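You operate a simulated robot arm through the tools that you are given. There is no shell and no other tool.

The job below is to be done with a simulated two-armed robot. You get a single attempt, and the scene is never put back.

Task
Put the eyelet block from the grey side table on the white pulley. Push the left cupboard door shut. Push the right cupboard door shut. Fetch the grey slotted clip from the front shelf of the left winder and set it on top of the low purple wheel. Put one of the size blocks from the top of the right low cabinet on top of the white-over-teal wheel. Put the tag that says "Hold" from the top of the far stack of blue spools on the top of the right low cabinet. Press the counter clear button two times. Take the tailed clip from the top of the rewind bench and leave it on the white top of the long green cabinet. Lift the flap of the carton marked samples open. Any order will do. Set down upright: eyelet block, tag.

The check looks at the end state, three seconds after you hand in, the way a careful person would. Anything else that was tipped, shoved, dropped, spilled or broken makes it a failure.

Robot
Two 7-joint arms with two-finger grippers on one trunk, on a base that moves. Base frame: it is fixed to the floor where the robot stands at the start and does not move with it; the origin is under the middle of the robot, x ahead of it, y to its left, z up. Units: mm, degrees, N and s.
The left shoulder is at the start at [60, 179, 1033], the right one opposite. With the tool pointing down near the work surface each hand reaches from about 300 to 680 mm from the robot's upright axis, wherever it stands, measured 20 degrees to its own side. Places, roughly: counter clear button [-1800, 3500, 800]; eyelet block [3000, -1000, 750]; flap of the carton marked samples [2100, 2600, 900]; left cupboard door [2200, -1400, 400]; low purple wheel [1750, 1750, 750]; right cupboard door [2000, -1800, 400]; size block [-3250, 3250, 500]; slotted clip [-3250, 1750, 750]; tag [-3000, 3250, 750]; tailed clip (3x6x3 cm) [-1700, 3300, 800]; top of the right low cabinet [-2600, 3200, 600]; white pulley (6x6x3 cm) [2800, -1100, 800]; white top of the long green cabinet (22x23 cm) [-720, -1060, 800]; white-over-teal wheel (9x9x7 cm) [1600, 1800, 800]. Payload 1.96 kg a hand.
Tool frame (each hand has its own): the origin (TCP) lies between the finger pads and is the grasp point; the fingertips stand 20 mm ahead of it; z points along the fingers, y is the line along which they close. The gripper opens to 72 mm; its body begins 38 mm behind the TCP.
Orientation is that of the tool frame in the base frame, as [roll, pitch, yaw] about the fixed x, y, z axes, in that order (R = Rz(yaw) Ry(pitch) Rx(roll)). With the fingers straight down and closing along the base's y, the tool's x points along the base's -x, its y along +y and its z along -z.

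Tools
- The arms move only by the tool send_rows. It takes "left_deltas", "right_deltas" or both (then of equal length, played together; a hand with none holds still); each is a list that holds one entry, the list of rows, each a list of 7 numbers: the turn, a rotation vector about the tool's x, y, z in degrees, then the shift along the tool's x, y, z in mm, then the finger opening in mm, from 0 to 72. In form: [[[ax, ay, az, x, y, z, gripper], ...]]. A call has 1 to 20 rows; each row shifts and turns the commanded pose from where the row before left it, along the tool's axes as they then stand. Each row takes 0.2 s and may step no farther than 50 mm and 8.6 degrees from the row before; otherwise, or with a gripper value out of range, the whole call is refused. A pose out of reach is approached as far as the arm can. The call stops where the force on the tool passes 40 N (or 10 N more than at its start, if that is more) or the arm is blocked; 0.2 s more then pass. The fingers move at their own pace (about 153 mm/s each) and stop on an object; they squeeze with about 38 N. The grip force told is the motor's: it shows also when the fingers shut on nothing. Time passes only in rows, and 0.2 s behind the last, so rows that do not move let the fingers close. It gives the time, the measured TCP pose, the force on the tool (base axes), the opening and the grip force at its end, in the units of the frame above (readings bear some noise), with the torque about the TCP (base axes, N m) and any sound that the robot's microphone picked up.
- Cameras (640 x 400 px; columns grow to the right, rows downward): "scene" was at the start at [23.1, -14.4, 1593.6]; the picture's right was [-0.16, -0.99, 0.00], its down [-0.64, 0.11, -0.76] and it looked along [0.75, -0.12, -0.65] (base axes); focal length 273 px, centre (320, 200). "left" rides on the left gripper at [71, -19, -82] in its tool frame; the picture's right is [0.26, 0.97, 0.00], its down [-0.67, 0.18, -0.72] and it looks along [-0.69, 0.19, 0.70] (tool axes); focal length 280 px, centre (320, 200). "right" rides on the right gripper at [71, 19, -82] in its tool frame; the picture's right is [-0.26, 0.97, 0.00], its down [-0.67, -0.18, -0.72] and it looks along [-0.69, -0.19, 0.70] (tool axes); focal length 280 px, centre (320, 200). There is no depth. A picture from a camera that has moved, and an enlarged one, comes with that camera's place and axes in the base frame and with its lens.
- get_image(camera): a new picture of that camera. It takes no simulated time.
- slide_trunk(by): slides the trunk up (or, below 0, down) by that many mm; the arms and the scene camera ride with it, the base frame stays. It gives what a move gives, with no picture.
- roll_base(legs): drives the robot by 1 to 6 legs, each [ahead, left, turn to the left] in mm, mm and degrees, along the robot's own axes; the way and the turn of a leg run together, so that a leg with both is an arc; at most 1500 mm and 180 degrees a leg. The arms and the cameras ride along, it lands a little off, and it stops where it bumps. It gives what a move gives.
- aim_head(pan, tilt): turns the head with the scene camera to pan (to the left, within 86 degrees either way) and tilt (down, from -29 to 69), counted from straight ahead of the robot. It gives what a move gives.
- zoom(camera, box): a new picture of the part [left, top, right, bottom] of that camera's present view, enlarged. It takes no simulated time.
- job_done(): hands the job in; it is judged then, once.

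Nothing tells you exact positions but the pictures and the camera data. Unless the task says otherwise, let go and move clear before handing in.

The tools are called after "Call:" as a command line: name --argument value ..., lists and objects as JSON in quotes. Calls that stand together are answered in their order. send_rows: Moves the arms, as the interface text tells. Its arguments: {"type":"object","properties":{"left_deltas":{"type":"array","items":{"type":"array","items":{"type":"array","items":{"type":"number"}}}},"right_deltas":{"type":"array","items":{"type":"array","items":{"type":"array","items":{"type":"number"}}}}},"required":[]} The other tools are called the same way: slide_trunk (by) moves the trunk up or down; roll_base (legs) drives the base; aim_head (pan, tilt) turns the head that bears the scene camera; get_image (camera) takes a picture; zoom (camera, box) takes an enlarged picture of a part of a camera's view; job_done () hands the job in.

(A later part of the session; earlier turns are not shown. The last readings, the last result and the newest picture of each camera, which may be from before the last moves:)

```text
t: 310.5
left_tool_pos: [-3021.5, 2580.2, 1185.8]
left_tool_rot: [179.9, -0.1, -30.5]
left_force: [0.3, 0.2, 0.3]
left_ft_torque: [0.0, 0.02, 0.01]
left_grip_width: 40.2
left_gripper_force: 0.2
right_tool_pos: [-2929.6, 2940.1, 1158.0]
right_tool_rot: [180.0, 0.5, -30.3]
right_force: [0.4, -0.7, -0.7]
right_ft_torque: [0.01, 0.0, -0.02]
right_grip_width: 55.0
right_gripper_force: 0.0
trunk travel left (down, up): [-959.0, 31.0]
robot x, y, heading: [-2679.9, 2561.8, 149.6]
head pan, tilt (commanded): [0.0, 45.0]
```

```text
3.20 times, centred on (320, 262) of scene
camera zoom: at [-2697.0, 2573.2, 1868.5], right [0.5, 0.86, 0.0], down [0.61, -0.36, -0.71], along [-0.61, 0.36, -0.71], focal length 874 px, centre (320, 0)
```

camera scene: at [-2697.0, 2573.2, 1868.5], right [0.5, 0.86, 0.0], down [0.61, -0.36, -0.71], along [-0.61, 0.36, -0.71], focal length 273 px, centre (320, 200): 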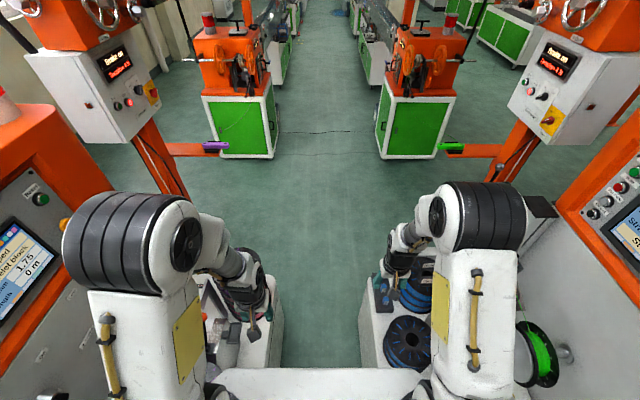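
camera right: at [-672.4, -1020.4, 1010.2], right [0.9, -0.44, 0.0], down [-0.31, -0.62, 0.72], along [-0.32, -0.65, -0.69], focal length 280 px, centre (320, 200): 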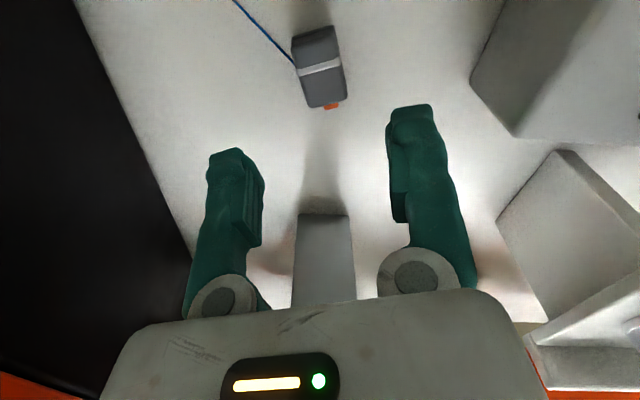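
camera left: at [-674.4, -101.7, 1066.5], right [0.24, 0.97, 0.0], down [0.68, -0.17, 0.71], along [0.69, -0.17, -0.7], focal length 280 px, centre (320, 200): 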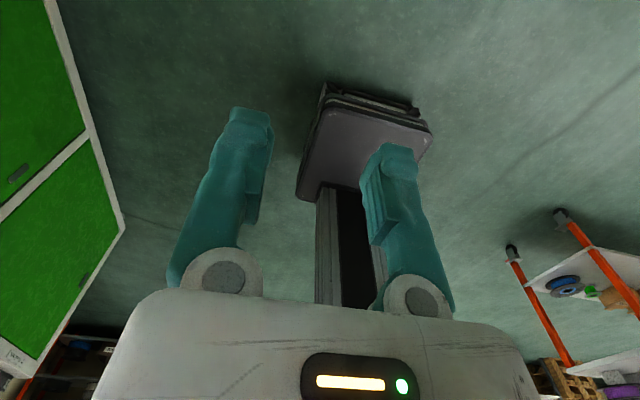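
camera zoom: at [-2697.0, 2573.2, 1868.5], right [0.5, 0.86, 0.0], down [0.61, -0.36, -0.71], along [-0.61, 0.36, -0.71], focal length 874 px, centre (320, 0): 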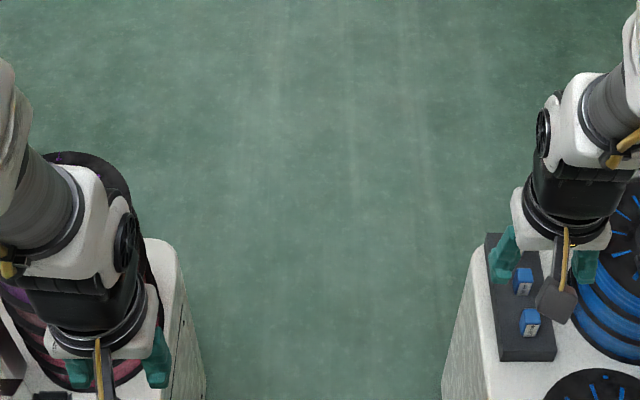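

Call:
roll_base --legs '[[420, -6, 0]]'

Call:
aim_head --pan -45 --tilt 50

Call:
get_image --camera "scene"

Call:
get_image --camera "right"

```text
t: 313.1
left_tool_pos: [-3376.5, 2797.2, 1185.7]
left_tool_rot: [179.7, 0.0, -30.5]
left_force: [0.4, -0.7, -0.4]
left_ft_torque: [0.02, 0.0, 0.02]
left_grip_width: 40.1
left_gripper_force: 0.1
right_tool_pos: [-3283.9, 3155.3, 1158.7]
right_tool_rot: [179.9, 0.5, -30.2]
right_force: [0.1, -0.6, -0.3]
right_ft_torque: [-0.04, 0.01, 0.01]
right_grip_width: 54.7
right_gripper_force: 0.1
trunk travel left (down, up): [-959.0, 31.0]
robot x, y, heading: [-3037.1, 2778.8, 149.6]
head pan, tilt (commanded): [0.0, 45.0]
```

```text
t: 314.2
left_tool_pos: [-3377.3, 2797.1, 1185.3]
left_tool_rot: [179.8, -0.1, -30.5]
left_force: [-0.4, 0.3, 0.6]
left_ft_torque: [-0.03, 0.02, 0.0]
left_grip_width: 40.3
left_gripper_force: 0.0
right_tool_pos: [-3285.7, 3154.2, 1157.7]
right_tool_rot: [-180.0, 0.5, -30.2]
right_force: [0.7, -0.5, -0.7]
right_ft_torque: [-0.02, 0.01, -0.01]
right_grip_width: 54.9
right_gripper_force: 0.0
trunk travel left (down, up): [-959.0, 31.0]
robot x, y, heading: [-3037.9, 2780.8, 150.0]
head pan, tilt (commanded): [-45.0, 50.0]
```

```text
taken
camera scene: at [-3003.1, 2822.1, 1861.5], right [0.97, 0.25, 0.0], down [0.19, -0.74, -0.64], along [-0.16, 0.62, -0.77], focal length 273 px, centre (320, 200)
```

scene: 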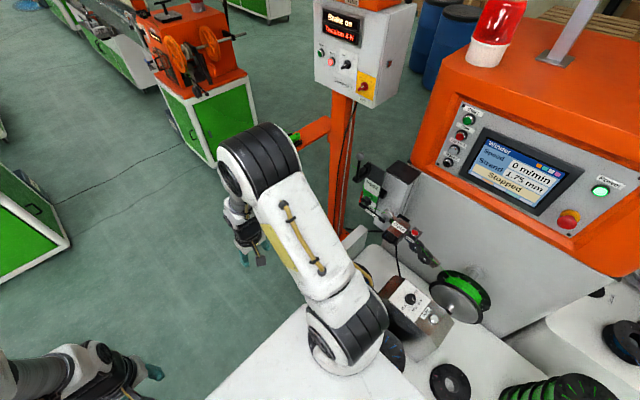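

```text
taken
camera right: at [-3233.2, 3102.1, 1238.0], right [-0.71, -0.7, 0.0], down [-0.49, 0.49, 0.72], along [-0.51, 0.51, -0.69], focal length 280 px, centre (320, 200)
```

right: 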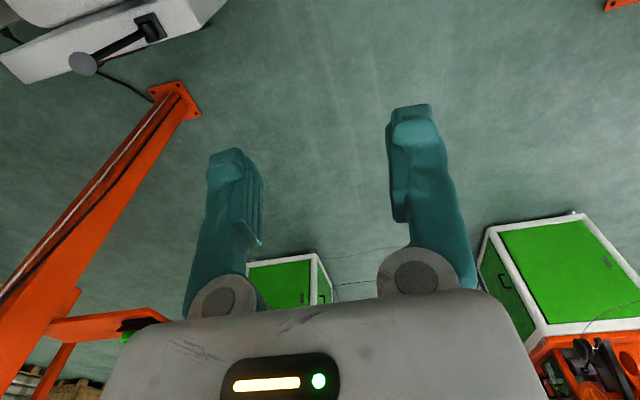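

I'm in position beside the blue stacks. I'll swing the right hand out over the cabinet to view the tags.

Call:
send_rows --right_deltas '[[[0, 0, 0, 20, -40, 0, 55], [0, 0, 0, 20, -40, 0, 55], [0, 0, 0, 20, -40, 0, 55], [0, 0, 0, 20, -40, 0, 55], [0, 0, 0, 20, -40, 0, 55], [0, 0, 0, 20, -40, 0, 55], [0, 0, 0, 0, 0, 40, 55], [0, 0, 0, 0, 0, 40, 55], [0, 0, 0, 0, 0, 0, 55]]]'

Call:
get_image --camera "right"

Call:
get_image --camera "scene"

```text
t: 316.2
left_tool_pos: [-3377.8, 2796.3, 1184.9]
left_tool_rot: [179.8, 0.0, -30.5]
left_force: [0.6, -0.1, -0.2]
left_ft_torque: [0.01, 0.0, 0.0]
left_grip_width: 40.1
left_gripper_force: 0.0
right_tool_pos: [-3060.3, 3303.9, 1076.8]
right_tool_rot: [-180.0, 0.5, -30.2]
right_force: [0.5, 1.3, 0.2]
right_ft_torque: [0.01, 0.01, -0.01]
right_grip_width: 55.0
right_gripper_force: 0.1
trunk travel left (down, up): [-959.0, 31.0]
robot x, y, heading: [-3041.3, 2780.1, 149.4]
head pan, tilt (commanded): [-45.0, 50.0]
```

```text
taken
camera right: at [-3008.7, 3250.8, 1157.2], right [-0.71, -0.7, 0.0], down [-0.49, 0.49, 0.72], along [-0.51, 0.51, -0.69], focal length 280 px, centre (320, 200)
```

right: 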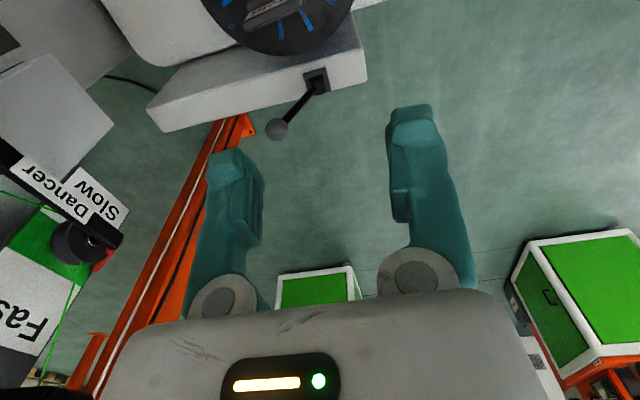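

```text
taken
camera scene: at [-3002.7, 2821.5, 1861.5], right [0.97, 0.25, 0.0], down [0.19, -0.74, -0.64], along [-0.16, 0.62, -0.77], focal length 273 px, centre (320, 200)
```

scene: 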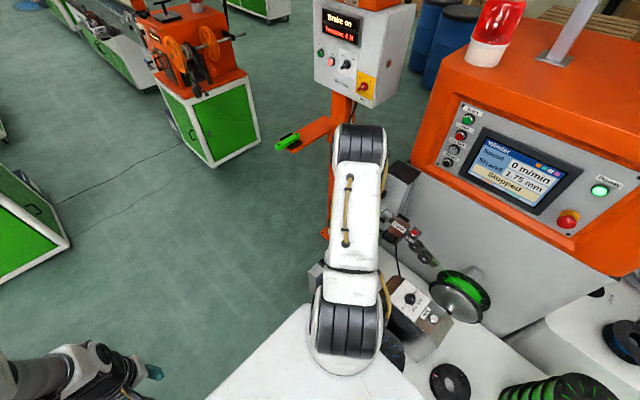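

Call:
send_rows --right_deltas '[[[0, 0, 0, 40, 0, 0, 55], [0, 0, 0, 40, 0, 0, 55], [0, 0, 0, 40, 0, 0, 55], [0, 0, 0, 0, 0, 0, 55]]]'

Call:
get_image --camera "right"

Call:
zoom --camera "right" --box '[160, 0, 400, 150]'

```text
t: 317.2
left_tool_pos: [-3378.5, 2796.9, 1184.7]
left_tool_rot: [179.7, -0.2, -30.5]
left_force: [-1.3, 0.4, -0.4]
left_ft_torque: [-0.01, 0.03, 0.0]
left_grip_width: 40.1
left_gripper_force: 0.1
right_tool_pos: [-2957.7, 3243.4, 1075.1]
right_tool_rot: [-179.9, 0.4, -30.2]
right_force: [0.7, 0.8, -0.1]
right_ft_torque: [0.01, -0.01, 0.0]
right_grip_width: 55.0
right_gripper_force: 0.0
trunk travel left (down, up): [-959.0, 31.0]
robot x, y, heading: [-3034.9, 2777.8, 149.7]
head pan, tilt (commanded): [-45.0, 50.0]
```

```text
taken
camera right: at [-2905.6, 3190.8, 1155.8], right [-0.71, -0.7, 0.0], down [-0.49, 0.49, 0.72], along [-0.51, 0.51, -0.69], focal length 280 px, centre (320, 200)
```

right: 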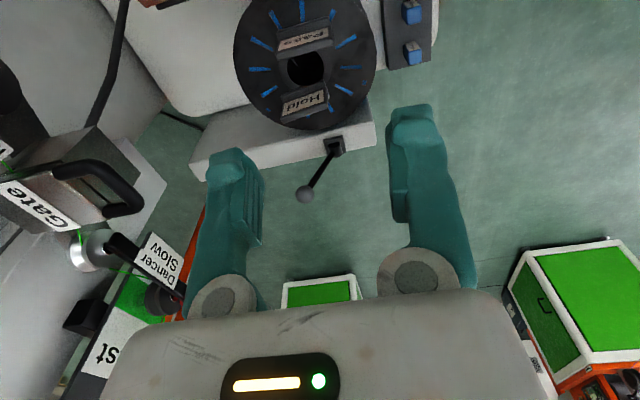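

```text
2.67 times, centred on (280, 75) of right
camera zoom: at [-2905.6, 3190.8, 1155.8], right [-0.71, -0.7, 0.0], down [-0.49, 0.49, 0.72], along [-0.51, 0.51, -0.69], focal length 748 px, centre (427, 533)
```

zoom: 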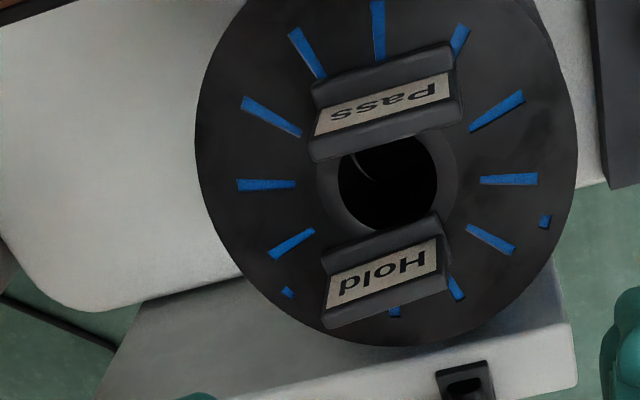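

Call:
zoom --camera "right" --box '[260, 65, 350, 135]'

Call:
zoom --camera "right" --box '[370, 0, 450, 70]'

```text
5.71 times, centred on (305, 100) of right
camera zoom: at [-2905.6, 3190.8, 1155.8], right [-0.71, -0.7, 0.0], down [-0.49, 0.49, 0.72], along [-0.51, 0.51, -0.69], focal length 1602 px, centre (406, 771)
```

zoom: 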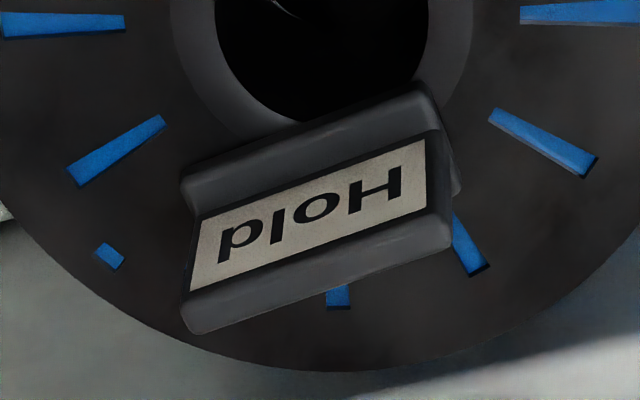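

```text
5.71 times, centred on (410, 35) of right
camera zoom: at [-2905.6, 3190.8, 1155.8], right [-0.71, -0.7, 0.0], down [-0.49, 0.49, 0.72], along [-0.51, 0.51, -0.69], focal length 1602 px, centre (-194, 1143)
```

zoom: 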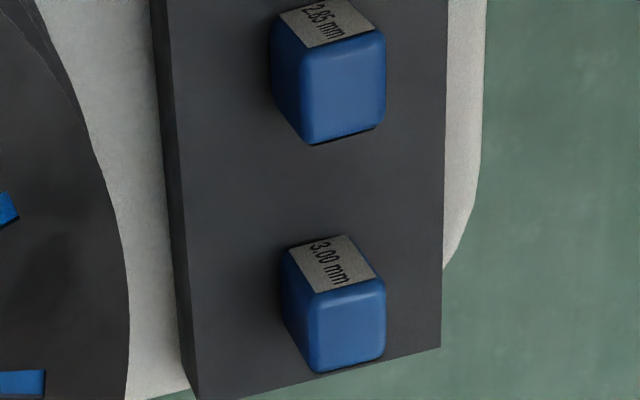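

The "Hold" tag is about 65 mm wide, leaning back slightly, standing on the far stack at about [-3020,3339], with its base near z≈768. I'll bring the right hand above it, aligned across its width, fingers fully open.

Call:
send_rows --right_deltas '[[[0, 0, -2.6, -20.4, -10.3, 35, 72], [0, 0, -2.6, -20.4, -10.3, 35, 72], [0, 0, 0, -20.4, -10.3, 35, 72], [0, 0, 0, -20.4, -10.3, 35, 72], [0, 0, 0, -20.4, -10.3, 25, 72], [0, 0, 0, 0, 0, 0, 72]]]'

Call:
get_image --camera "right"

Call:
get_image --camera "scene"

```text
t: 318.6
left_tool_pos: [-3378.9, 2795.8, 1185.1]
left_tool_rot: [179.8, -0.1, -30.4]
left_force: [-0.2, 0.1, 0.2]
left_ft_torque: [0.02, 0.04, 0.03]
left_grip_width: 40.0
left_gripper_force: 0.1
right_tool_pos: [-3026.4, 3333.3, 912.0]
right_tool_rot: [-179.9, 0.5, -25.1]
right_force: [-0.6, -0.4, -0.7]
right_ft_torque: [0.02, -0.02, 0.0]
right_grip_width: 72.2
right_gripper_force: 0.1
trunk travel left (down, up): [-959.0, 31.0]
robot x, y, heading: [-3035.5, 2778.3, 149.6]
head pan, tilt (commanded): [-45.0, 50.0]
```

```text
taken
camera right: at [-2970.2, 3286.3, 991.8], right [-0.65, -0.76, 0.0], down [-0.53, 0.45, 0.72], along [-0.55, 0.46, -0.69], focal length 280 px, centre (320, 200)
```

right: 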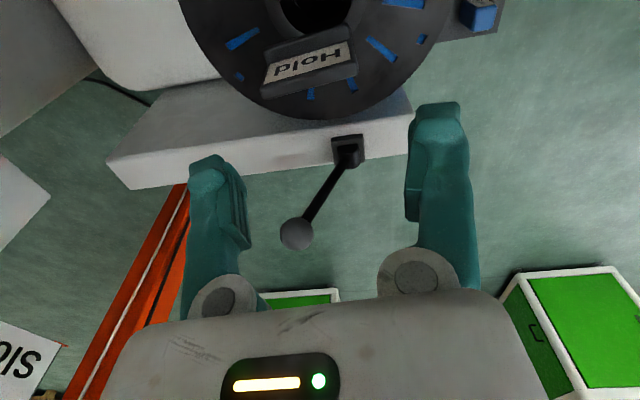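

```text
taken
camera scene: at [-3003.3, 2821.6, 1861.5], right [0.97, 0.25, 0.0], down [0.19, -0.74, -0.64], along [-0.16, 0.62, -0.77], focal length 273 px, centre (320, 200)
```

scene: 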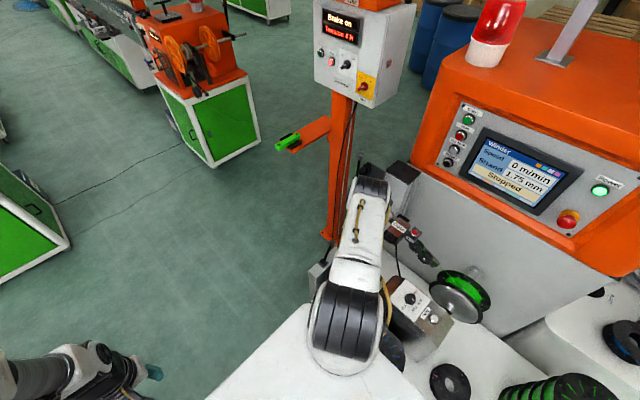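

Call:
zoom --camera "right" --box '[240, 15, 380, 115]'

```text
4.00 times, centred on (310, 65) of right
camera zoom: at [-2970.2, 3286.3, 991.8], right [-0.65, -0.76, 0.0], down [-0.53, 0.45, 0.72], along [-0.55, 0.46, -0.69], focal length 1122 px, centre (360, 740)
```

zoom: 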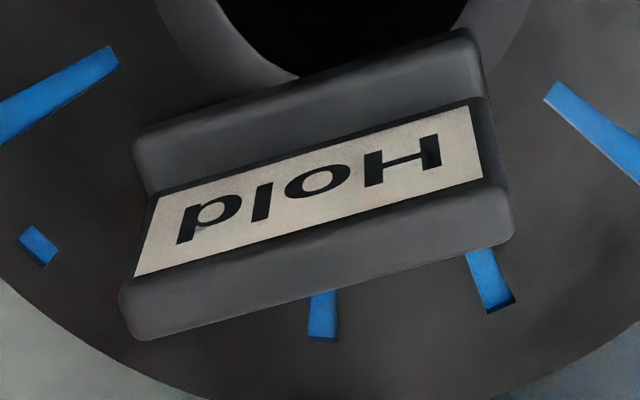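

Call:
send_rows --right_deltas '[[[0, 0, 0, -4, -11, 10, 72], [0, 0, 0, 0, 0, 30, 72], [0, 0, 0, 0, 0, 20, 72], [0, 0, 0, 0, 0, 0, 72]]]'

Call:
get_image --camera "right"

Call:
zoom --camera "right" --box '[170, 40, 490, 240]'

```text
t: 319.6
left_tool_pos: [-3378.0, 2796.5, 1185.1]
left_tool_rot: [179.8, -0.1, -30.4]
left_force: [-0.2, 0.8, 0.4]
left_ft_torque: [0.02, 0.01, 0.01]
left_grip_width: 39.8
left_gripper_force: 0.1
right_tool_pos: [-3025.7, 3346.4, 851.3]
right_tool_rot: [179.9, 0.4, -25.0]
right_force: [-0.3, -0.1, 0.9]
right_ft_torque: [0.0, 0.01, -0.02]
right_grip_width: 72.1
right_gripper_force: 0.1
trunk travel left (down, up): [-959.0, 31.0]
robot x, y, heading: [-3034.5, 2777.6, 149.6]
head pan, tilt (commanded): [-45.0, 50.0]
```

```text
taken
camera right: at [-2969.6, 3298.4, 931.7], right [-0.65, -0.76, 0.0], down [-0.53, 0.45, 0.72], along [-0.55, 0.46, -0.69], focal length 280 px, centre (320, 200)
```

right: 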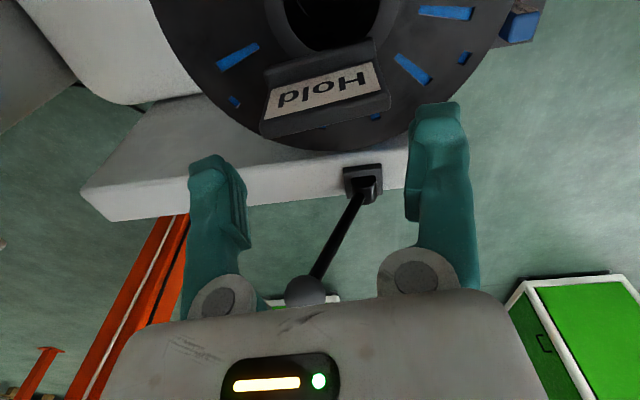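

```text
2.00 times, centred on (330, 140) of right
camera zoom: at [-2969.6, 3298.4, 931.7], right [-0.65, -0.76, 0.0], down [-0.53, 0.45, 0.72], along [-0.55, 0.46, -0.69], focal length 561 px, centre (300, 320)
```

zoom: 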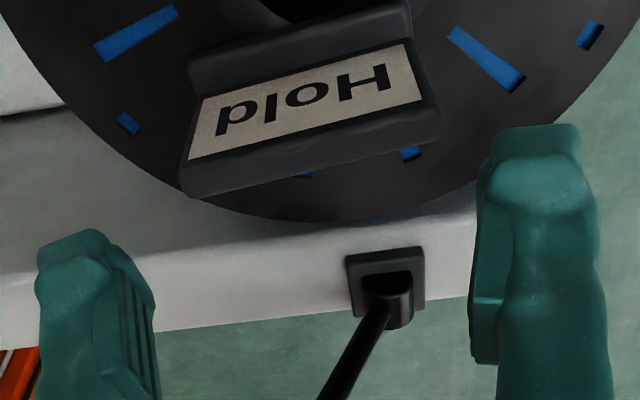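

The tag sits about 2 mm off in y and 5 mm in x. I'll correct and descend slowly around it.

Call:
send_rows --right_deltas '[[[0, 0, 0, 5, 2, 0, 72], [0, 0, 0, 0, 0, 15, 72], [0, 0, 0, 0, 0, 8, 72], [0, 0, 0, 0, 0, 0, 72]]]'

Call:
zoom --camera "right" --box '[170, 40, 490, 240]'

```text
t: 320.6
left_tool_pos: [-3377.5, 2798.0, 1183.8]
left_tool_rot: [179.8, 0.1, -30.5]
left_force: [-0.8, 0.2, 0.1]
left_ft_torque: [-0.01, 0.01, -0.03]
left_grip_width: 40.0
left_gripper_force: 0.1
right_tool_pos: [-3023.9, 3342.0, 828.7]
right_tool_rot: [180.0, 0.4, -25.0]
right_force: [0.5, -0.3, -0.2]
right_ft_torque: [0.04, 0.01, -0.01]
right_grip_width: 72.0
right_gripper_force: 0.0
trunk travel left (down, up): [-959.0, 31.0]
robot x, y, heading: [-3037.1, 2779.3, 149.8]
head pan, tilt (commanded): [-45.0, 50.0]
```

```text
2.00 times, centred on (330, 140) of right
camera zoom: at [-2966.4, 3294.6, 909.3], right [-0.65, -0.76, 0.0], down [-0.53, 0.45, 0.72], along [-0.55, 0.46, -0.69], focal length 561 px, centre (300, 320)
```

zoom: 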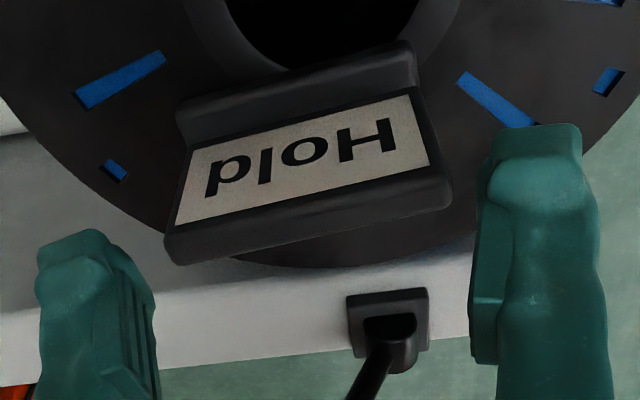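

Alignment is now within half a millimetre. Descending around the tag.

Call:
send_rows --right_deltas '[[[0, 0, 0, 0, 0, 8, 72], [0, 0, 0, 0, 0, 8, 72], [0, 0, 0, 0, 0, 6, 72], [0, 0, 0, 0, 0, 6, 72], [0, 0, 0, 0, 0, 4, 72], [0, 0, 0, 0, 0, 0, 72]]]'

Call:
zoom --camera "right" --box '[170, 60, 490, 260]'

```text
t: 321.8
left_tool_pos: [-3378.0, 2791.7, 1184.7]
left_tool_rot: [179.9, 0.1, -30.6]
left_force: [0.8, 0.0, 0.3]
left_ft_torque: [-0.02, 0.0, -0.05]
left_grip_width: 39.9
left_gripper_force: 0.1
right_tool_pos: [-3022.9, 3342.9, 802.9]
right_tool_rot: [-179.4, 0.7, -25.1]
right_force: [-0.2, -11.4, 34.4]
right_ft_torque: [-0.43, 0.12, 0.05]
right_grip_width: 72.3
right_gripper_force: 0.0
trunk travel left (down, up): [-959.0, 31.0]
robot x, y, heading: [-3038.6, 2775.6, 150.0]
head pan, tilt (commanded): [-45.0, 50.0]
stopped in row 5 (right hand): the force on the tool passed its limit at 45 N (the readings are from after the stop); the commanded pose is now the measured one
```

```text
2.00 times, centred on (330, 160) of right
camera zoom: at [-2966.5, 3294.9, 882.7], right [-0.65, -0.76, -0.01], down [-0.53, 0.44, 0.73], along [-0.55, 0.47, -0.69], focal length 561 px, centre (300, 280)
```

zoom: 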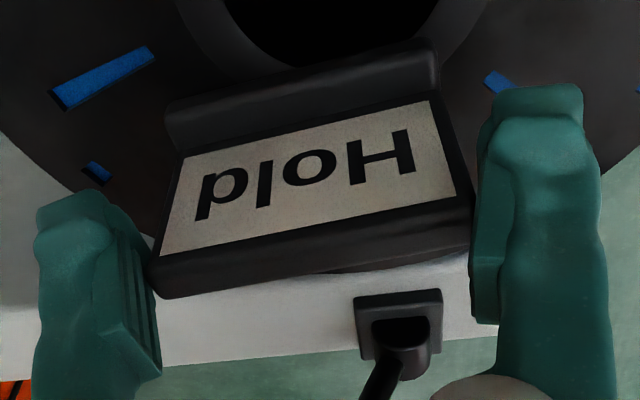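

The fingertips have met the spool top on both sides of the tag. Lifting 3 mm and closing.

Call:
send_rows --right_deltas '[[[0, 0, 0, 0, 0, -4, 72], [0, 0, 0, 0, 0, 0, 72]]]'

Call:
send_rows --right_deltas '[[[0, 0, 0, 0, 0, 0, 66], [0, 0, 0, 0, 0, 0, 60], [0, 0, 0, 0, 0, 0, 50], [0, 0, 0, 0, 0, 0, 45], [0, 0, 0, 0, 0, 0, 45]]]'

Call:
zoom --camera "right" --box '[170, 60, 490, 260]'

```text
t: 322.4
left_tool_pos: [-3378.0, 2795.8, 1184.7]
left_tool_rot: [179.7, 0.0, -30.6]
left_force: [0.2, 0.3, -0.1]
left_ft_torque: [-0.01, -0.02, -0.01]
left_grip_width: 40.1
left_gripper_force: 0.0
right_tool_pos: [-3022.2, 3345.8, 803.6]
right_tool_rot: [-179.6, 0.6, -25.0]
right_force: [-0.3, 0.7, -0.3]
right_ft_torque: [0.02, -0.02, 0.01]
right_grip_width: 72.3
right_gripper_force: 0.1
trunk travel left (down, up): [-959.0, 31.0]
robot x, y, heading: [-3038.2, 2778.5, 149.8]
head pan, tilt (commanded): [-45.0, 50.0]
```

```text
t: 323.6
left_tool_pos: [-3376.3, 2796.7, 1185.2]
left_tool_rot: [179.8, -0.1, -30.5]
left_force: [-0.4, -0.3, 0.5]
left_ft_torque: [-0.01, 0.0, 0.01]
left_grip_width: 40.0
left_gripper_force: 0.1
right_tool_pos: [-3023.0, 3346.5, 803.9]
right_tool_rot: [-179.6, 0.6, -25.0]
right_force: [-0.5, -0.3, -0.6]
right_ft_torque: [-0.02, -0.02, 0.0]
right_grip_width: 71.7
right_gripper_force: 38.3
trunk travel left (down, up): [-959.0, 31.0]
robot x, y, heading: [-3036.0, 2779.0, 149.7]
head pan, tilt (commanded): [-45.0, 50.0]
```

```text
2.00 times, centred on (330, 160) of right
camera zoom: at [-2966.3, 3298.2, 883.5], right [-0.65, -0.76, 0.0], down [-0.53, 0.44, 0.72], along [-0.55, 0.47, -0.69], focal length 561 px, centre (300, 280)
```

zoom: 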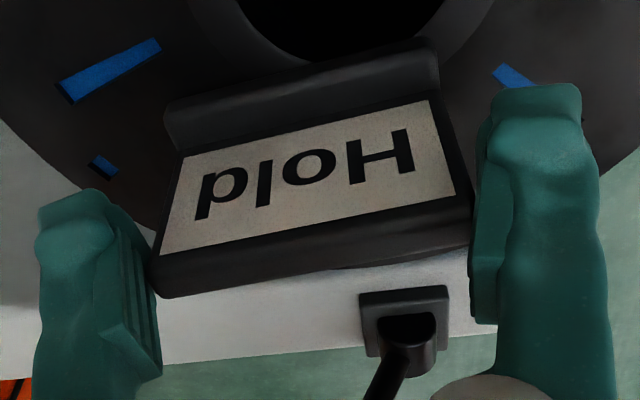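

The tag turns out to be nearly as wide as the full opening (71.7 mm), and it's now held near its top. I'll test with a 4 mm lift.

Call:
send_rows --right_deltas '[[[0, 0, 0, 0, 0, -2, 45], [0, 0, 0, 0, 0, -2, 45], [0, 0, 0, 0, 0, 0, 45]]]'

Call:
zoom --camera "right" --box '[170, 60, 490, 260]'

```text
t: 324.4
left_tool_pos: [-3378.4, 2797.4, 1185.0]
left_tool_rot: [179.8, -0.1, -30.5]
left_force: [-0.1, 0.4, -0.3]
left_ft_torque: [-0.01, 0.0, 0.01]
left_grip_width: 40.1
left_gripper_force: 0.0
right_tool_pos: [-3023.1, 3345.7, 808.2]
right_tool_rot: [-179.6, 0.6, -25.1]
right_force: [-0.4, 0.7, -0.4]
right_ft_torque: [-0.01, -0.02, 0.03]
right_grip_width: 71.6
right_gripper_force: 38.2
trunk travel left (down, up): [-959.0, 31.0]
robot x, y, heading: [-3034.7, 2780.1, 149.9]
head pan, tilt (commanded): [-45.0, 50.0]
```

```text
2.00 times, centred on (330, 160) of right
camera zoom: at [-2966.3, 3298.2, 887.4], right [-0.65, -0.76, 0.0], down [-0.53, 0.44, 0.72], along [-0.55, 0.47, -0.69], focal length 561 px, centre (300, 280)
```

zoom: 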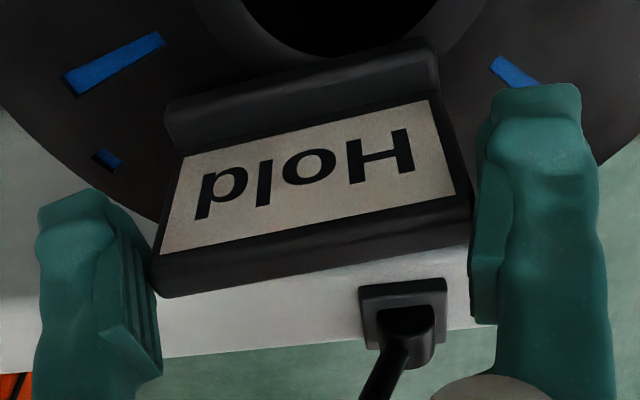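

It's lifting with the hand. Continuing upward gently.

Call:
send_rows --right_deltas '[[[0, 0, 0, 0, 0, -5, 45], [0, 0, 0, 0, 0, -8, 45], [0, 0, 0, 0, 0, -10, 45], [0, 0, 0, 0, 0, -10, 45], [0, 0, 0, 0, 0, -12, 45], [0, 0, 0, 0, 0, 0, 45]]]'

Call:
zoom --camera "right" --box '[170, 60, 490, 260]'

```text
t: 325.8
left_tool_pos: [-3378.0, 2797.3, 1185.1]
left_tool_rot: [179.8, -0.1, -30.5]
left_force: [1.0, -0.5, 0.3]
left_ft_torque: [0.01, -0.01, 0.02]
left_grip_width: 40.2
left_gripper_force: 0.1
right_tool_pos: [-3023.6, 3345.5, 851.8]
right_tool_rot: [-179.7, 0.6, -25.1]
right_force: [-0.8, 0.4, -0.7]
right_ft_torque: [0.01, -0.01, 0.0]
right_grip_width: 71.7
right_gripper_force: 38.3
trunk travel left (down, up): [-959.0, 31.0]
robot x, y, heading: [-3031.5, 2780.7, 149.7]
head pan, tilt (commanded): [-45.0, 50.0]
```

```text
2.00 times, centred on (330, 160) of right
camera zoom: at [-2966.2, 3297.4, 932.7], right [-0.65, -0.76, 0.0], down [-0.53, 0.44, 0.72], along [-0.55, 0.47, -0.69], focal length 561 px, centre (300, 280)
```

zoom: 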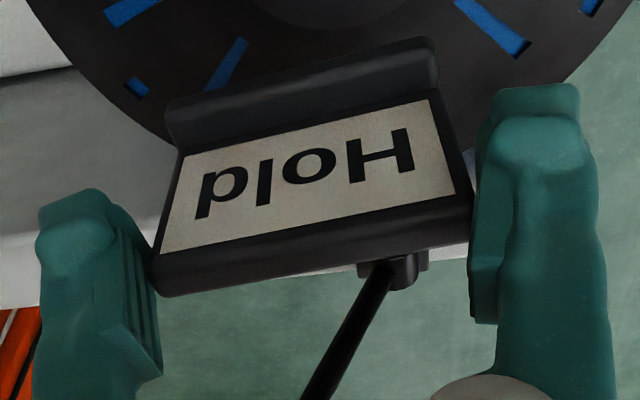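

The tag is held firmly. I'll raise it, swing it inward over the rack side, and back the robot up to the free patch of the cabinet top.

Call:
send_rows --right_deltas '[[[0, 0, 0, 0, 0, -20, 45], [0, 0, 0, 0, 0, -30, 45], [0, 0, 0, 10, 25, -20, 45], [0, 0, 0, 10, 30, 0, 45], [0, 0, 0, 10, 30, 0, 45], [0, 0, 0, 10, 30, 0, 45], [0, 0, 0, 0, 25, 0, 45], [0, 0, 0, 0, 0, 0, 45]]]'

Call:
roll_base --legs '[[-250, 0, 0]]'

Call:
get_image --camera "right"

Call:
get_image --camera "scene"

```text
t: 327.6
left_tool_pos: [-3377.6, 2797.3, 1185.5]
left_tool_rot: [179.8, -0.1, -30.4]
left_force: [0.0, -0.3, 0.1]
left_ft_torque: [0.0, 0.01, -0.02]
left_grip_width: 39.9
left_gripper_force: 0.2
right_tool_pos: [-3044.4, 3200.9, 920.5]
right_tool_rot: [-179.6, 0.6, -25.0]
right_force: [-0.4, 0.0, 0.2]
right_ft_torque: [-0.01, 0.01, -0.03]
right_grip_width: 71.2
right_gripper_force: 37.8
trunk travel left (down, up): [-959.0, 31.0]
robot x, y, heading: [-3036.9, 2775.7, 149.7]
head pan, tilt (commanded): [-45.0, 50.0]
```

```text
t: 329.4
left_tool_pos: [-3165.0, 2673.1, 1185.6]
left_tool_rot: [179.8, 0.0, -30.5]
left_force: [0.9, -0.3, -0.3]
left_ft_torque: [-0.04, -0.03, 0.01]
left_grip_width: 39.8
left_gripper_force: 0.0
right_tool_pos: [-2830.7, 3075.3, 921.1]
right_tool_rot: [-179.7, 0.6, -25.0]
right_force: [0.3, 0.7, -0.5]
right_ft_torque: [-0.02, 0.0, 0.0]
right_grip_width: 71.1
right_gripper_force: 38.1
trunk travel left (down, up): [-959.0, 31.0]
robot x, y, heading: [-2819.4, 2653.6, 149.4]
head pan, tilt (commanded): [-45.0, 50.0]
```

```text
taken
camera right: at [-2774.4, 3027.3, 1000.6], right [-0.65, -0.76, 0.0], down [-0.53, 0.44, 0.72], along [-0.55, 0.47, -0.69], focal length 280 px, centre (320, 200)
```

right: 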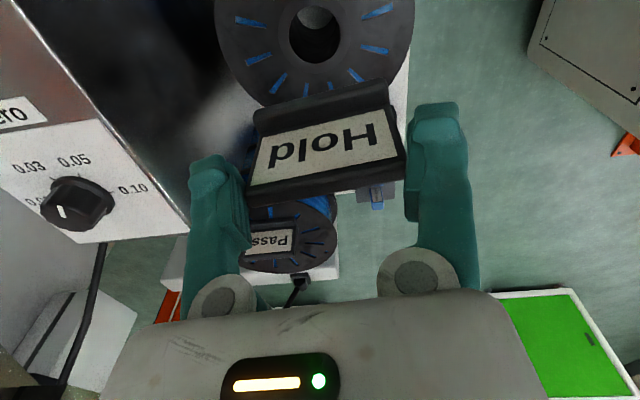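

```text
taken
camera scene: at [-2790.6, 2698.0, 1861.5], right [0.97, 0.25, 0.0], down [0.19, -0.74, -0.64], along [-0.16, 0.62, -0.77], focal length 273 px, centre (320, 200)
```

scene: 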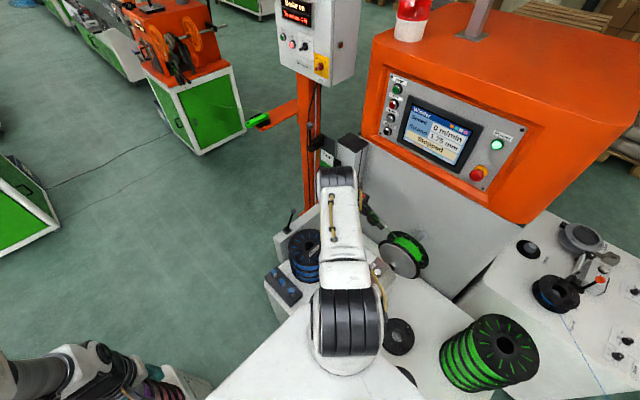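

Call:
roll_base --legs '[[-230, 0, 0]]'

Call:
get_image --camera "right"

Call:
aim_head --pan -25 --tilt 60

Call:
get_image --camera "scene"

```text
t: 331.2
left_tool_pos: [-2965.7, 2557.0, 1183.9]
left_tool_rot: [179.9, -0.1, -30.8]
left_force: [0.3, 0.2, 0.6]
left_ft_torque: [-0.01, -0.01, 0.02]
left_grip_width: 39.9
left_gripper_force: 0.0
right_tool_pos: [-2631.9, 2959.2, 920.8]
right_tool_rot: [-179.7, 0.6, -25.1]
right_force: [1.0, 0.3, 0.7]
right_ft_torque: [0.0, -0.01, 0.0]
right_grip_width: 71.0
right_gripper_force: 37.7
trunk travel left (down, up): [-959.0, 31.0]
robot x, y, heading: [-2623.3, 2537.0, 149.8]
head pan, tilt (commanded): [-45.0, 50.0]
```

```text
taken
camera right: at [-2575.8, 2910.9, 1000.5], right [-0.65, -0.76, 0.0], down [-0.53, 0.44, 0.72], along [-0.55, 0.47, -0.69], focal length 280 px, centre (320, 200)
```

right: 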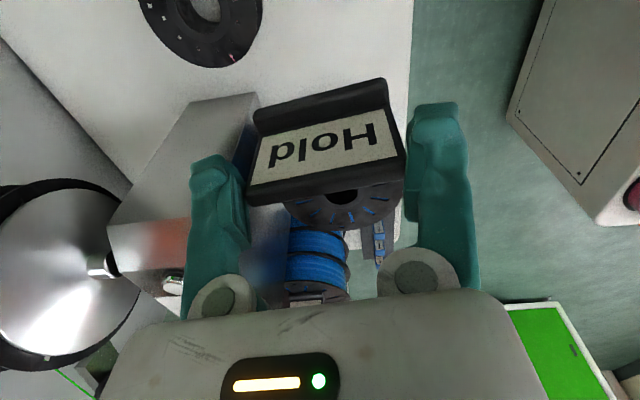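

```text
t: 332.0
left_tool_pos: [-2963.8, 2553.8, 1185.3]
left_tool_rot: [179.8, 0.0, -30.6]
left_force: [0.5, -0.2, 0.3]
left_ft_torque: [0.0, -0.01, 0.02]
left_grip_width: 40.3
left_gripper_force: 0.0
right_tool_pos: [-2630.0, 2957.6, 921.2]
right_tool_rot: [-179.6, 0.8, -25.0]
right_force: [0.0, -0.8, -0.8]
right_ft_torque: [0.05, 0.02, 0.0]
right_grip_width: 71.1
right_gripper_force: 38.4
trunk travel left (down, up): [-959.0, 31.0]
robot x, y, heading: [-2619.3, 2536.9, 149.4]
head pan, tilt (commanded): [-25.0, 60.0]
```

```text
taken
camera scene: at [-2607.0, 2559.9, 1849.0], right [0.82, 0.57, 0.0], down [0.49, -0.71, -0.5], along [-0.28, 0.41, -0.87], focal length 273 px, centre (320, 200)
```

scene: 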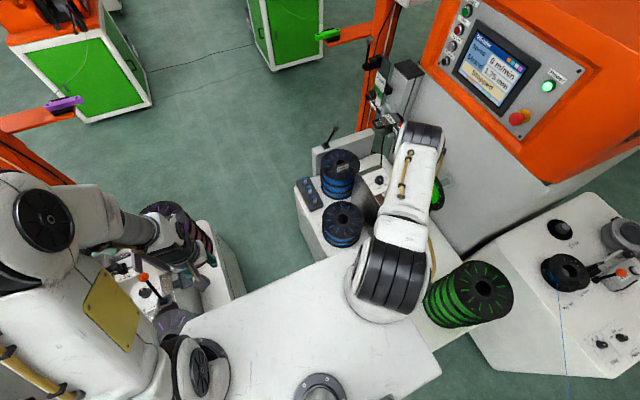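

A free patch lies just ahead between the single spools and the near blue stack. I'll shift 43 mm forward and 20 mm left, then lower with the trunk.

Call:
send_rows --right_deltas '[[[0, 0, 0, -22.4, 7.9, 0, 45], [0, 0, 0, -22.4, 7.9, 0, 45], [0, 0, 0, 0, 0, 0, 45]]]'

Call:
slide_trunk --by -170

Call:
get_image --camera "right"

Call:
get_image --camera "scene"

```text
t: 332.8
left_tool_pos: [-2963.7, 2554.9, 1184.4]
left_tool_rot: [179.8, 0.1, -30.8]
left_force: [0.5, -0.1, -0.8]
left_ft_torque: [-0.03, -0.05, 0.0]
left_grip_width: 40.1
left_gripper_force: 0.0
right_tool_pos: [-2677.8, 2962.9, 920.6]
right_tool_rot: [-179.5, 0.6, -25.0]
right_force: [0.1, -0.1, -0.7]
right_ft_torque: [-0.01, 0.01, 0.0]
right_grip_width: 70.7
right_gripper_force: 38.3
trunk travel left (down, up): [-959.0, 31.0]
robot x, y, heading: [-2620.2, 2537.6, 149.4]
head pan, tilt (commanded): [-25.0, 60.0]
```

```text
t: 334.7
left_tool_pos: [-2965.0, 2555.6, 1014.9]
left_tool_rot: [179.8, 0.0, -30.7]
left_force: [-0.6, 0.2, 0.1]
left_ft_torque: [-0.01, 0.02, 0.01]
left_grip_width: 39.7
left_gripper_force: 0.0
right_tool_pos: [-2678.1, 2963.4, 750.7]
right_tool_rot: [-179.5, 0.6, -25.1]
right_force: [1.0, 0.3, 0.3]
right_ft_torque: [-0.02, -0.01, -0.04]
right_grip_width: 70.4
right_gripper_force: 38.5
trunk travel left (down, up): [-789.0, 201.0]
robot x, y, heading: [-2618.7, 2536.9, 149.6]
head pan, tilt (commanded): [-25.0, 60.0]
```

```text
taken
camera right: at [-2621.0, 2915.0, 830.9], right [-0.65, -0.76, 0.0], down [-0.53, 0.44, 0.72], along [-0.55, 0.47, -0.69], focal length 280 px, centre (320, 200)
```

right: 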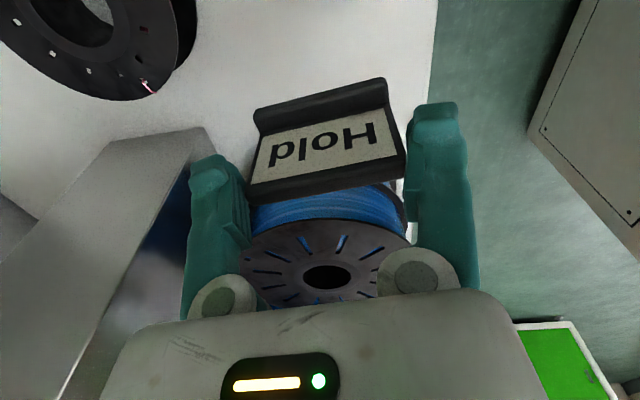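

```text
taken
camera scene: at [-2608.4, 2560.5, 1679.0], right [0.82, 0.57, 0.0], down [0.49, -0.71, -0.5], along [-0.28, 0.41, -0.87], focal length 273 px, centre (320, 200)
```

scene: 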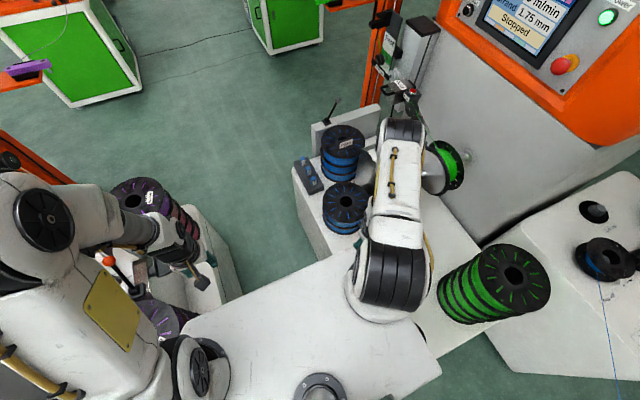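

The grip width is creeping slightly, so I'll lower promptly but carefully.

Call:
send_rows --right_deltas '[[[0, 0, 0, 0, 0, 25, 45], [0, 0, 0, 0, 0, 25, 45], [0, 0, 0, 0, 0, 5, 45], [0, 0, 0, 0, 0, 5, 45], [0, 0, 0, 0, 0, 5, 45], [0, 0, 0, 0, 0, 0, 45]]]'

Call:
get_image --camera "right"

```text
t: 336.1
left_tool_pos: [-2964.9, 2555.4, 1015.7]
left_tool_rot: [179.8, 0.0, -30.7]
left_force: [-0.1, 0.1, -0.2]
left_ft_torque: [0.03, 0.01, 0.01]
left_grip_width: 39.8
left_gripper_force: 0.1
right_tool_pos: [-2678.3, 2965.0, 685.3]
right_tool_rot: [-179.6, 0.6, -25.1]
right_force: [1.2, 1.0, -0.6]
right_ft_torque: [-0.01, 0.0, -0.01]
right_grip_width: 70.4
right_gripper_force: 37.7
trunk travel left (down, up): [-789.0, 201.0]
robot x, y, heading: [-2622.7, 2536.9, 149.5]
head pan, tilt (commanded): [-25.0, 60.0]
```

```text
taken
camera right: at [-2621.6, 2916.5, 766.0], right [-0.65, -0.76, 0.0], down [-0.53, 0.44, 0.72], along [-0.55, 0.47, -0.69], focal length 280 px, centre (320, 200)
```

right: 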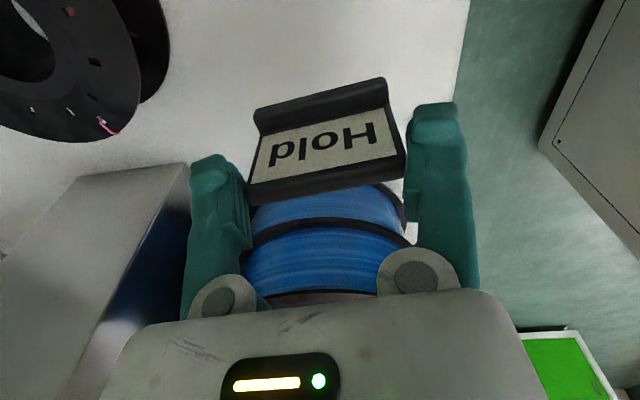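

Call:
send_rows --right_deltas '[[[0, 0, 0, 0, 0, 5, 45], [0, 0, 0, 0, 0, 5, 45], [0, 0, 0, 0, 0, 4, 45], [0, 0, 0, 0, 0, 0, 45]]]'

Call:
send_rows --right_deltas '[[[0, 0, 0, 0, 0, 4, 45], [0, 0, 0, 0, 0, 4, 45], [0, 0, 0, 0, 0, 4, 45], [0, 0, 0, 0, 0, 0, 45]]]'

Call:
get_image --camera "right"

```text
t: 337.1
left_tool_pos: [-2964.5, 2555.7, 1015.0]
left_tool_rot: [179.9, 0.0, -30.8]
left_force: [0.3, -0.6, 0.0]
left_ft_torque: [-0.02, -0.01, -0.01]
left_grip_width: 40.4
left_gripper_force: 0.0
right_tool_pos: [-2677.6, 2963.5, 671.9]
right_tool_rot: [-179.6, 0.6, -25.0]
right_force: [0.4, -0.2, -0.2]
right_ft_torque: [-0.02, -0.01, -0.01]
right_grip_width: 70.4
right_gripper_force: 37.7
trunk travel left (down, up): [-789.0, 201.0]
robot x, y, heading: [-2619.7, 2539.3, 149.5]
head pan, tilt (commanded): [-25.0, 60.0]
```

```text
t: 338.1
left_tool_pos: [-2963.9, 2555.2, 1014.2]
left_tool_rot: [179.8, 0.1, -30.7]
left_force: [-0.3, -0.4, 0.8]
left_ft_torque: [0.02, -0.03, -0.01]
left_grip_width: 40.1
left_gripper_force: 0.0
right_tool_pos: [-2676.0, 2964.8, 660.2]
right_tool_rot: [-179.7, 0.5, -25.1]
right_force: [0.3, -0.3, 0.3]
right_ft_torque: [0.0, 0.02, -0.01]
right_grip_width: 70.2
right_gripper_force: 37.8
trunk travel left (down, up): [-789.0, 201.0]
robot x, y, heading: [-2623.2, 2534.7, 149.5]
head pan, tilt (commanded): [-25.0, 60.0]
```

```text
taken
camera right: at [-2621.3, 2916.0, 740.0], right [-0.65, -0.76, 0.0], down [-0.53, 0.44, 0.72], along [-0.55, 0.47, -0.69], focal length 280 px, centre (320, 200)
```

right: 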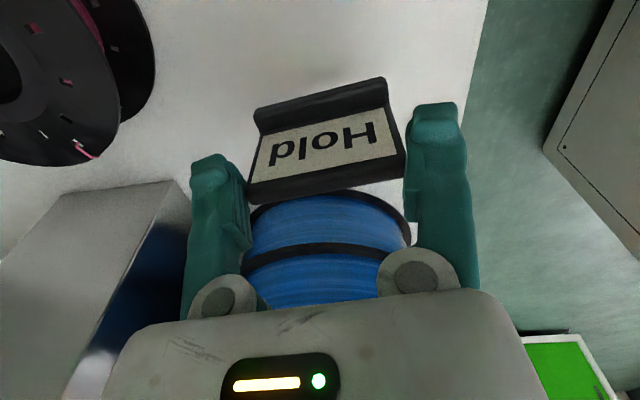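

Call:
send_rows --right_deltas '[[[0, 0, 0, 0, 0, 4, 45], [0, 0, 0, 0, 0, 4, 45], [0, 0, 0, 0, 0, 4, 45], [0, 0, 0, 0, 0, 0, 45]]]'

Call:
send_rows --right_deltas '[[[0, 0, 0, 0, 0, 4, 45], [0, 0, 0, 0, 0, 4, 45], [0, 0, 0, 0, 0, 4, 45], [0, 0, 0, 0, 0, 0, 45]]]'

Call:
get_image --camera "right"

```text
t: 339.1
left_tool_pos: [-2965.1, 2555.5, 1014.7]
left_tool_rot: [179.8, 0.1, -30.8]
left_force: [0.0, 0.1, 0.2]
left_ft_torque: [-0.02, 0.01, -0.05]
left_grip_width: 39.9
left_gripper_force: 0.1
right_tool_pos: [-2678.1, 2964.8, 647.1]
right_tool_rot: [-179.6, 0.7, -25.1]
right_force: [0.0, 0.1, 0.0]
right_ft_torque: [-0.01, -0.02, 0.01]
right_grip_width: 70.0
right_gripper_force: 38.5
trunk travel left (down, up): [-789.0, 201.0]
robot x, y, heading: [-2619.3, 2538.6, 149.3]
head pan, tilt (commanded): [-25.0, 60.0]
```

```text
t: 340.1
left_tool_pos: [-2964.3, 2555.8, 1015.4]
left_tool_rot: [179.8, 0.0, -30.7]
left_force: [-0.9, 0.1, -0.2]
left_ft_torque: [-0.01, 0.01, -0.04]
left_grip_width: 39.7
left_gripper_force: 0.0
right_tool_pos: [-2678.1, 2964.1, 635.9]
right_tool_rot: [-179.6, 0.6, -25.1]
right_force: [-0.2, 0.5, -0.3]
right_ft_torque: [-0.01, -0.01, 0.01]
right_grip_width: 70.0
right_gripper_force: 38.4
trunk travel left (down, up): [-789.0, 201.0]
robot x, y, heading: [-2622.2, 2543.5, 149.4]
head pan, tilt (commanded): [-25.0, 60.0]
```

```text
taken
camera right: at [-2621.9, 2916.4, 715.7], right [-0.65, -0.76, 0.0], down [-0.53, 0.44, 0.72], along [-0.55, 0.47, -0.69], focal length 280 px, centre (320, 200)
```

right: 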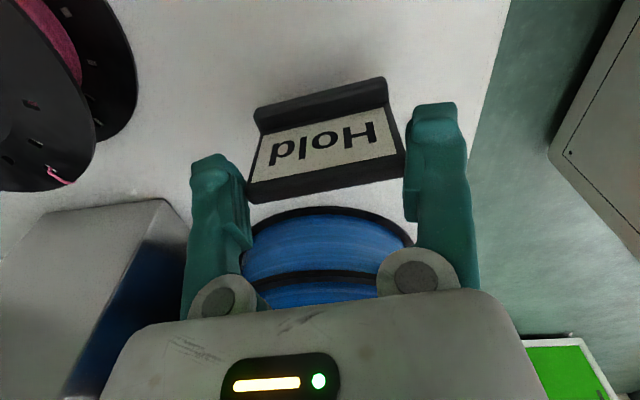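

Call:
send_rows --right_deltas '[[[0, 0, 0, 0, 0, 3, 45], [0, 0, 0, 0, 0, 3, 45], [0, 0, 0, 0, 0, 3, 45], [0, 0, 0, 0, 0, 0, 45]]]'

Call:
send_rows --right_deltas '[[[0, 0, 0, 0, 0, 3, 45], [0, 0, 0, 0, 0, 3, 45], [0, 0, 0, 0, 0, 3, 45], [0, 0, 0, 0, 0, 0, 45]]]'

Call:
get_image --camera "right"

```text
t: 341.1
left_tool_pos: [-2965.0, 2555.8, 1014.9]
left_tool_rot: [179.8, 0.0, -30.6]
left_force: [0.3, -0.1, -0.3]
left_ft_torque: [0.0, -0.01, -0.05]
left_grip_width: 40.1
left_gripper_force: 0.1
right_tool_pos: [-2679.8, 2965.7, 626.6]
right_tool_rot: [-179.6, 0.6, -25.1]
right_force: [-0.2, 0.1, -0.2]
right_ft_torque: [0.02, 0.0, -0.02]
right_grip_width: 70.1
right_gripper_force: 38.1
trunk travel left (down, up): [-789.0, 201.0]
robot x, y, heading: [-2621.8, 2536.3, 149.5]
head pan, tilt (commanded): [-25.0, 60.0]
```

```text
t: 342.1
left_tool_pos: [-2964.7, 2555.1, 1015.9]
left_tool_rot: [179.8, 0.0, -30.6]
left_force: [-0.1, -0.5, 0.9]
left_ft_torque: [0.0, 0.0, 0.0]
left_grip_width: 40.2
left_gripper_force: 0.0
right_tool_pos: [-2679.3, 2964.3, 617.3]
right_tool_rot: [-179.5, 0.6, -25.1]
right_force: [-0.2, 0.0, -1.5]
right_ft_torque: [-0.02, 0.01, -0.01]
right_grip_width: 69.6
right_gripper_force: 37.7
trunk travel left (down, up): [-789.0, 201.0]
robot x, y, heading: [-2624.3, 2537.1, 149.6]
head pan, tilt (commanded): [-25.0, 60.0]
```

```text
taken
camera right: at [-2622.0, 2916.4, 697.5], right [-0.65, -0.76, 0.0], down [-0.53, 0.44, 0.72], along [-0.55, 0.47, -0.69], focal length 280 px, centre (320, 200)
```

right: 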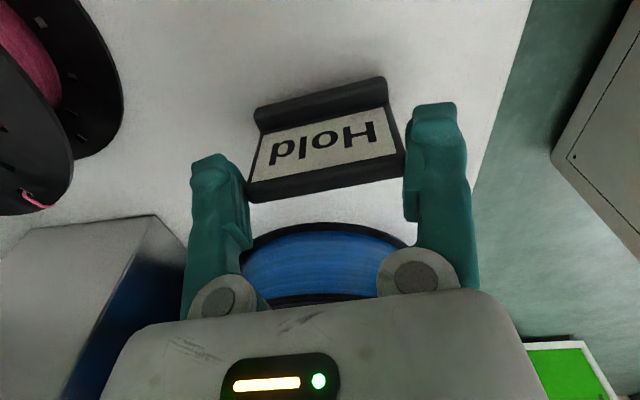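

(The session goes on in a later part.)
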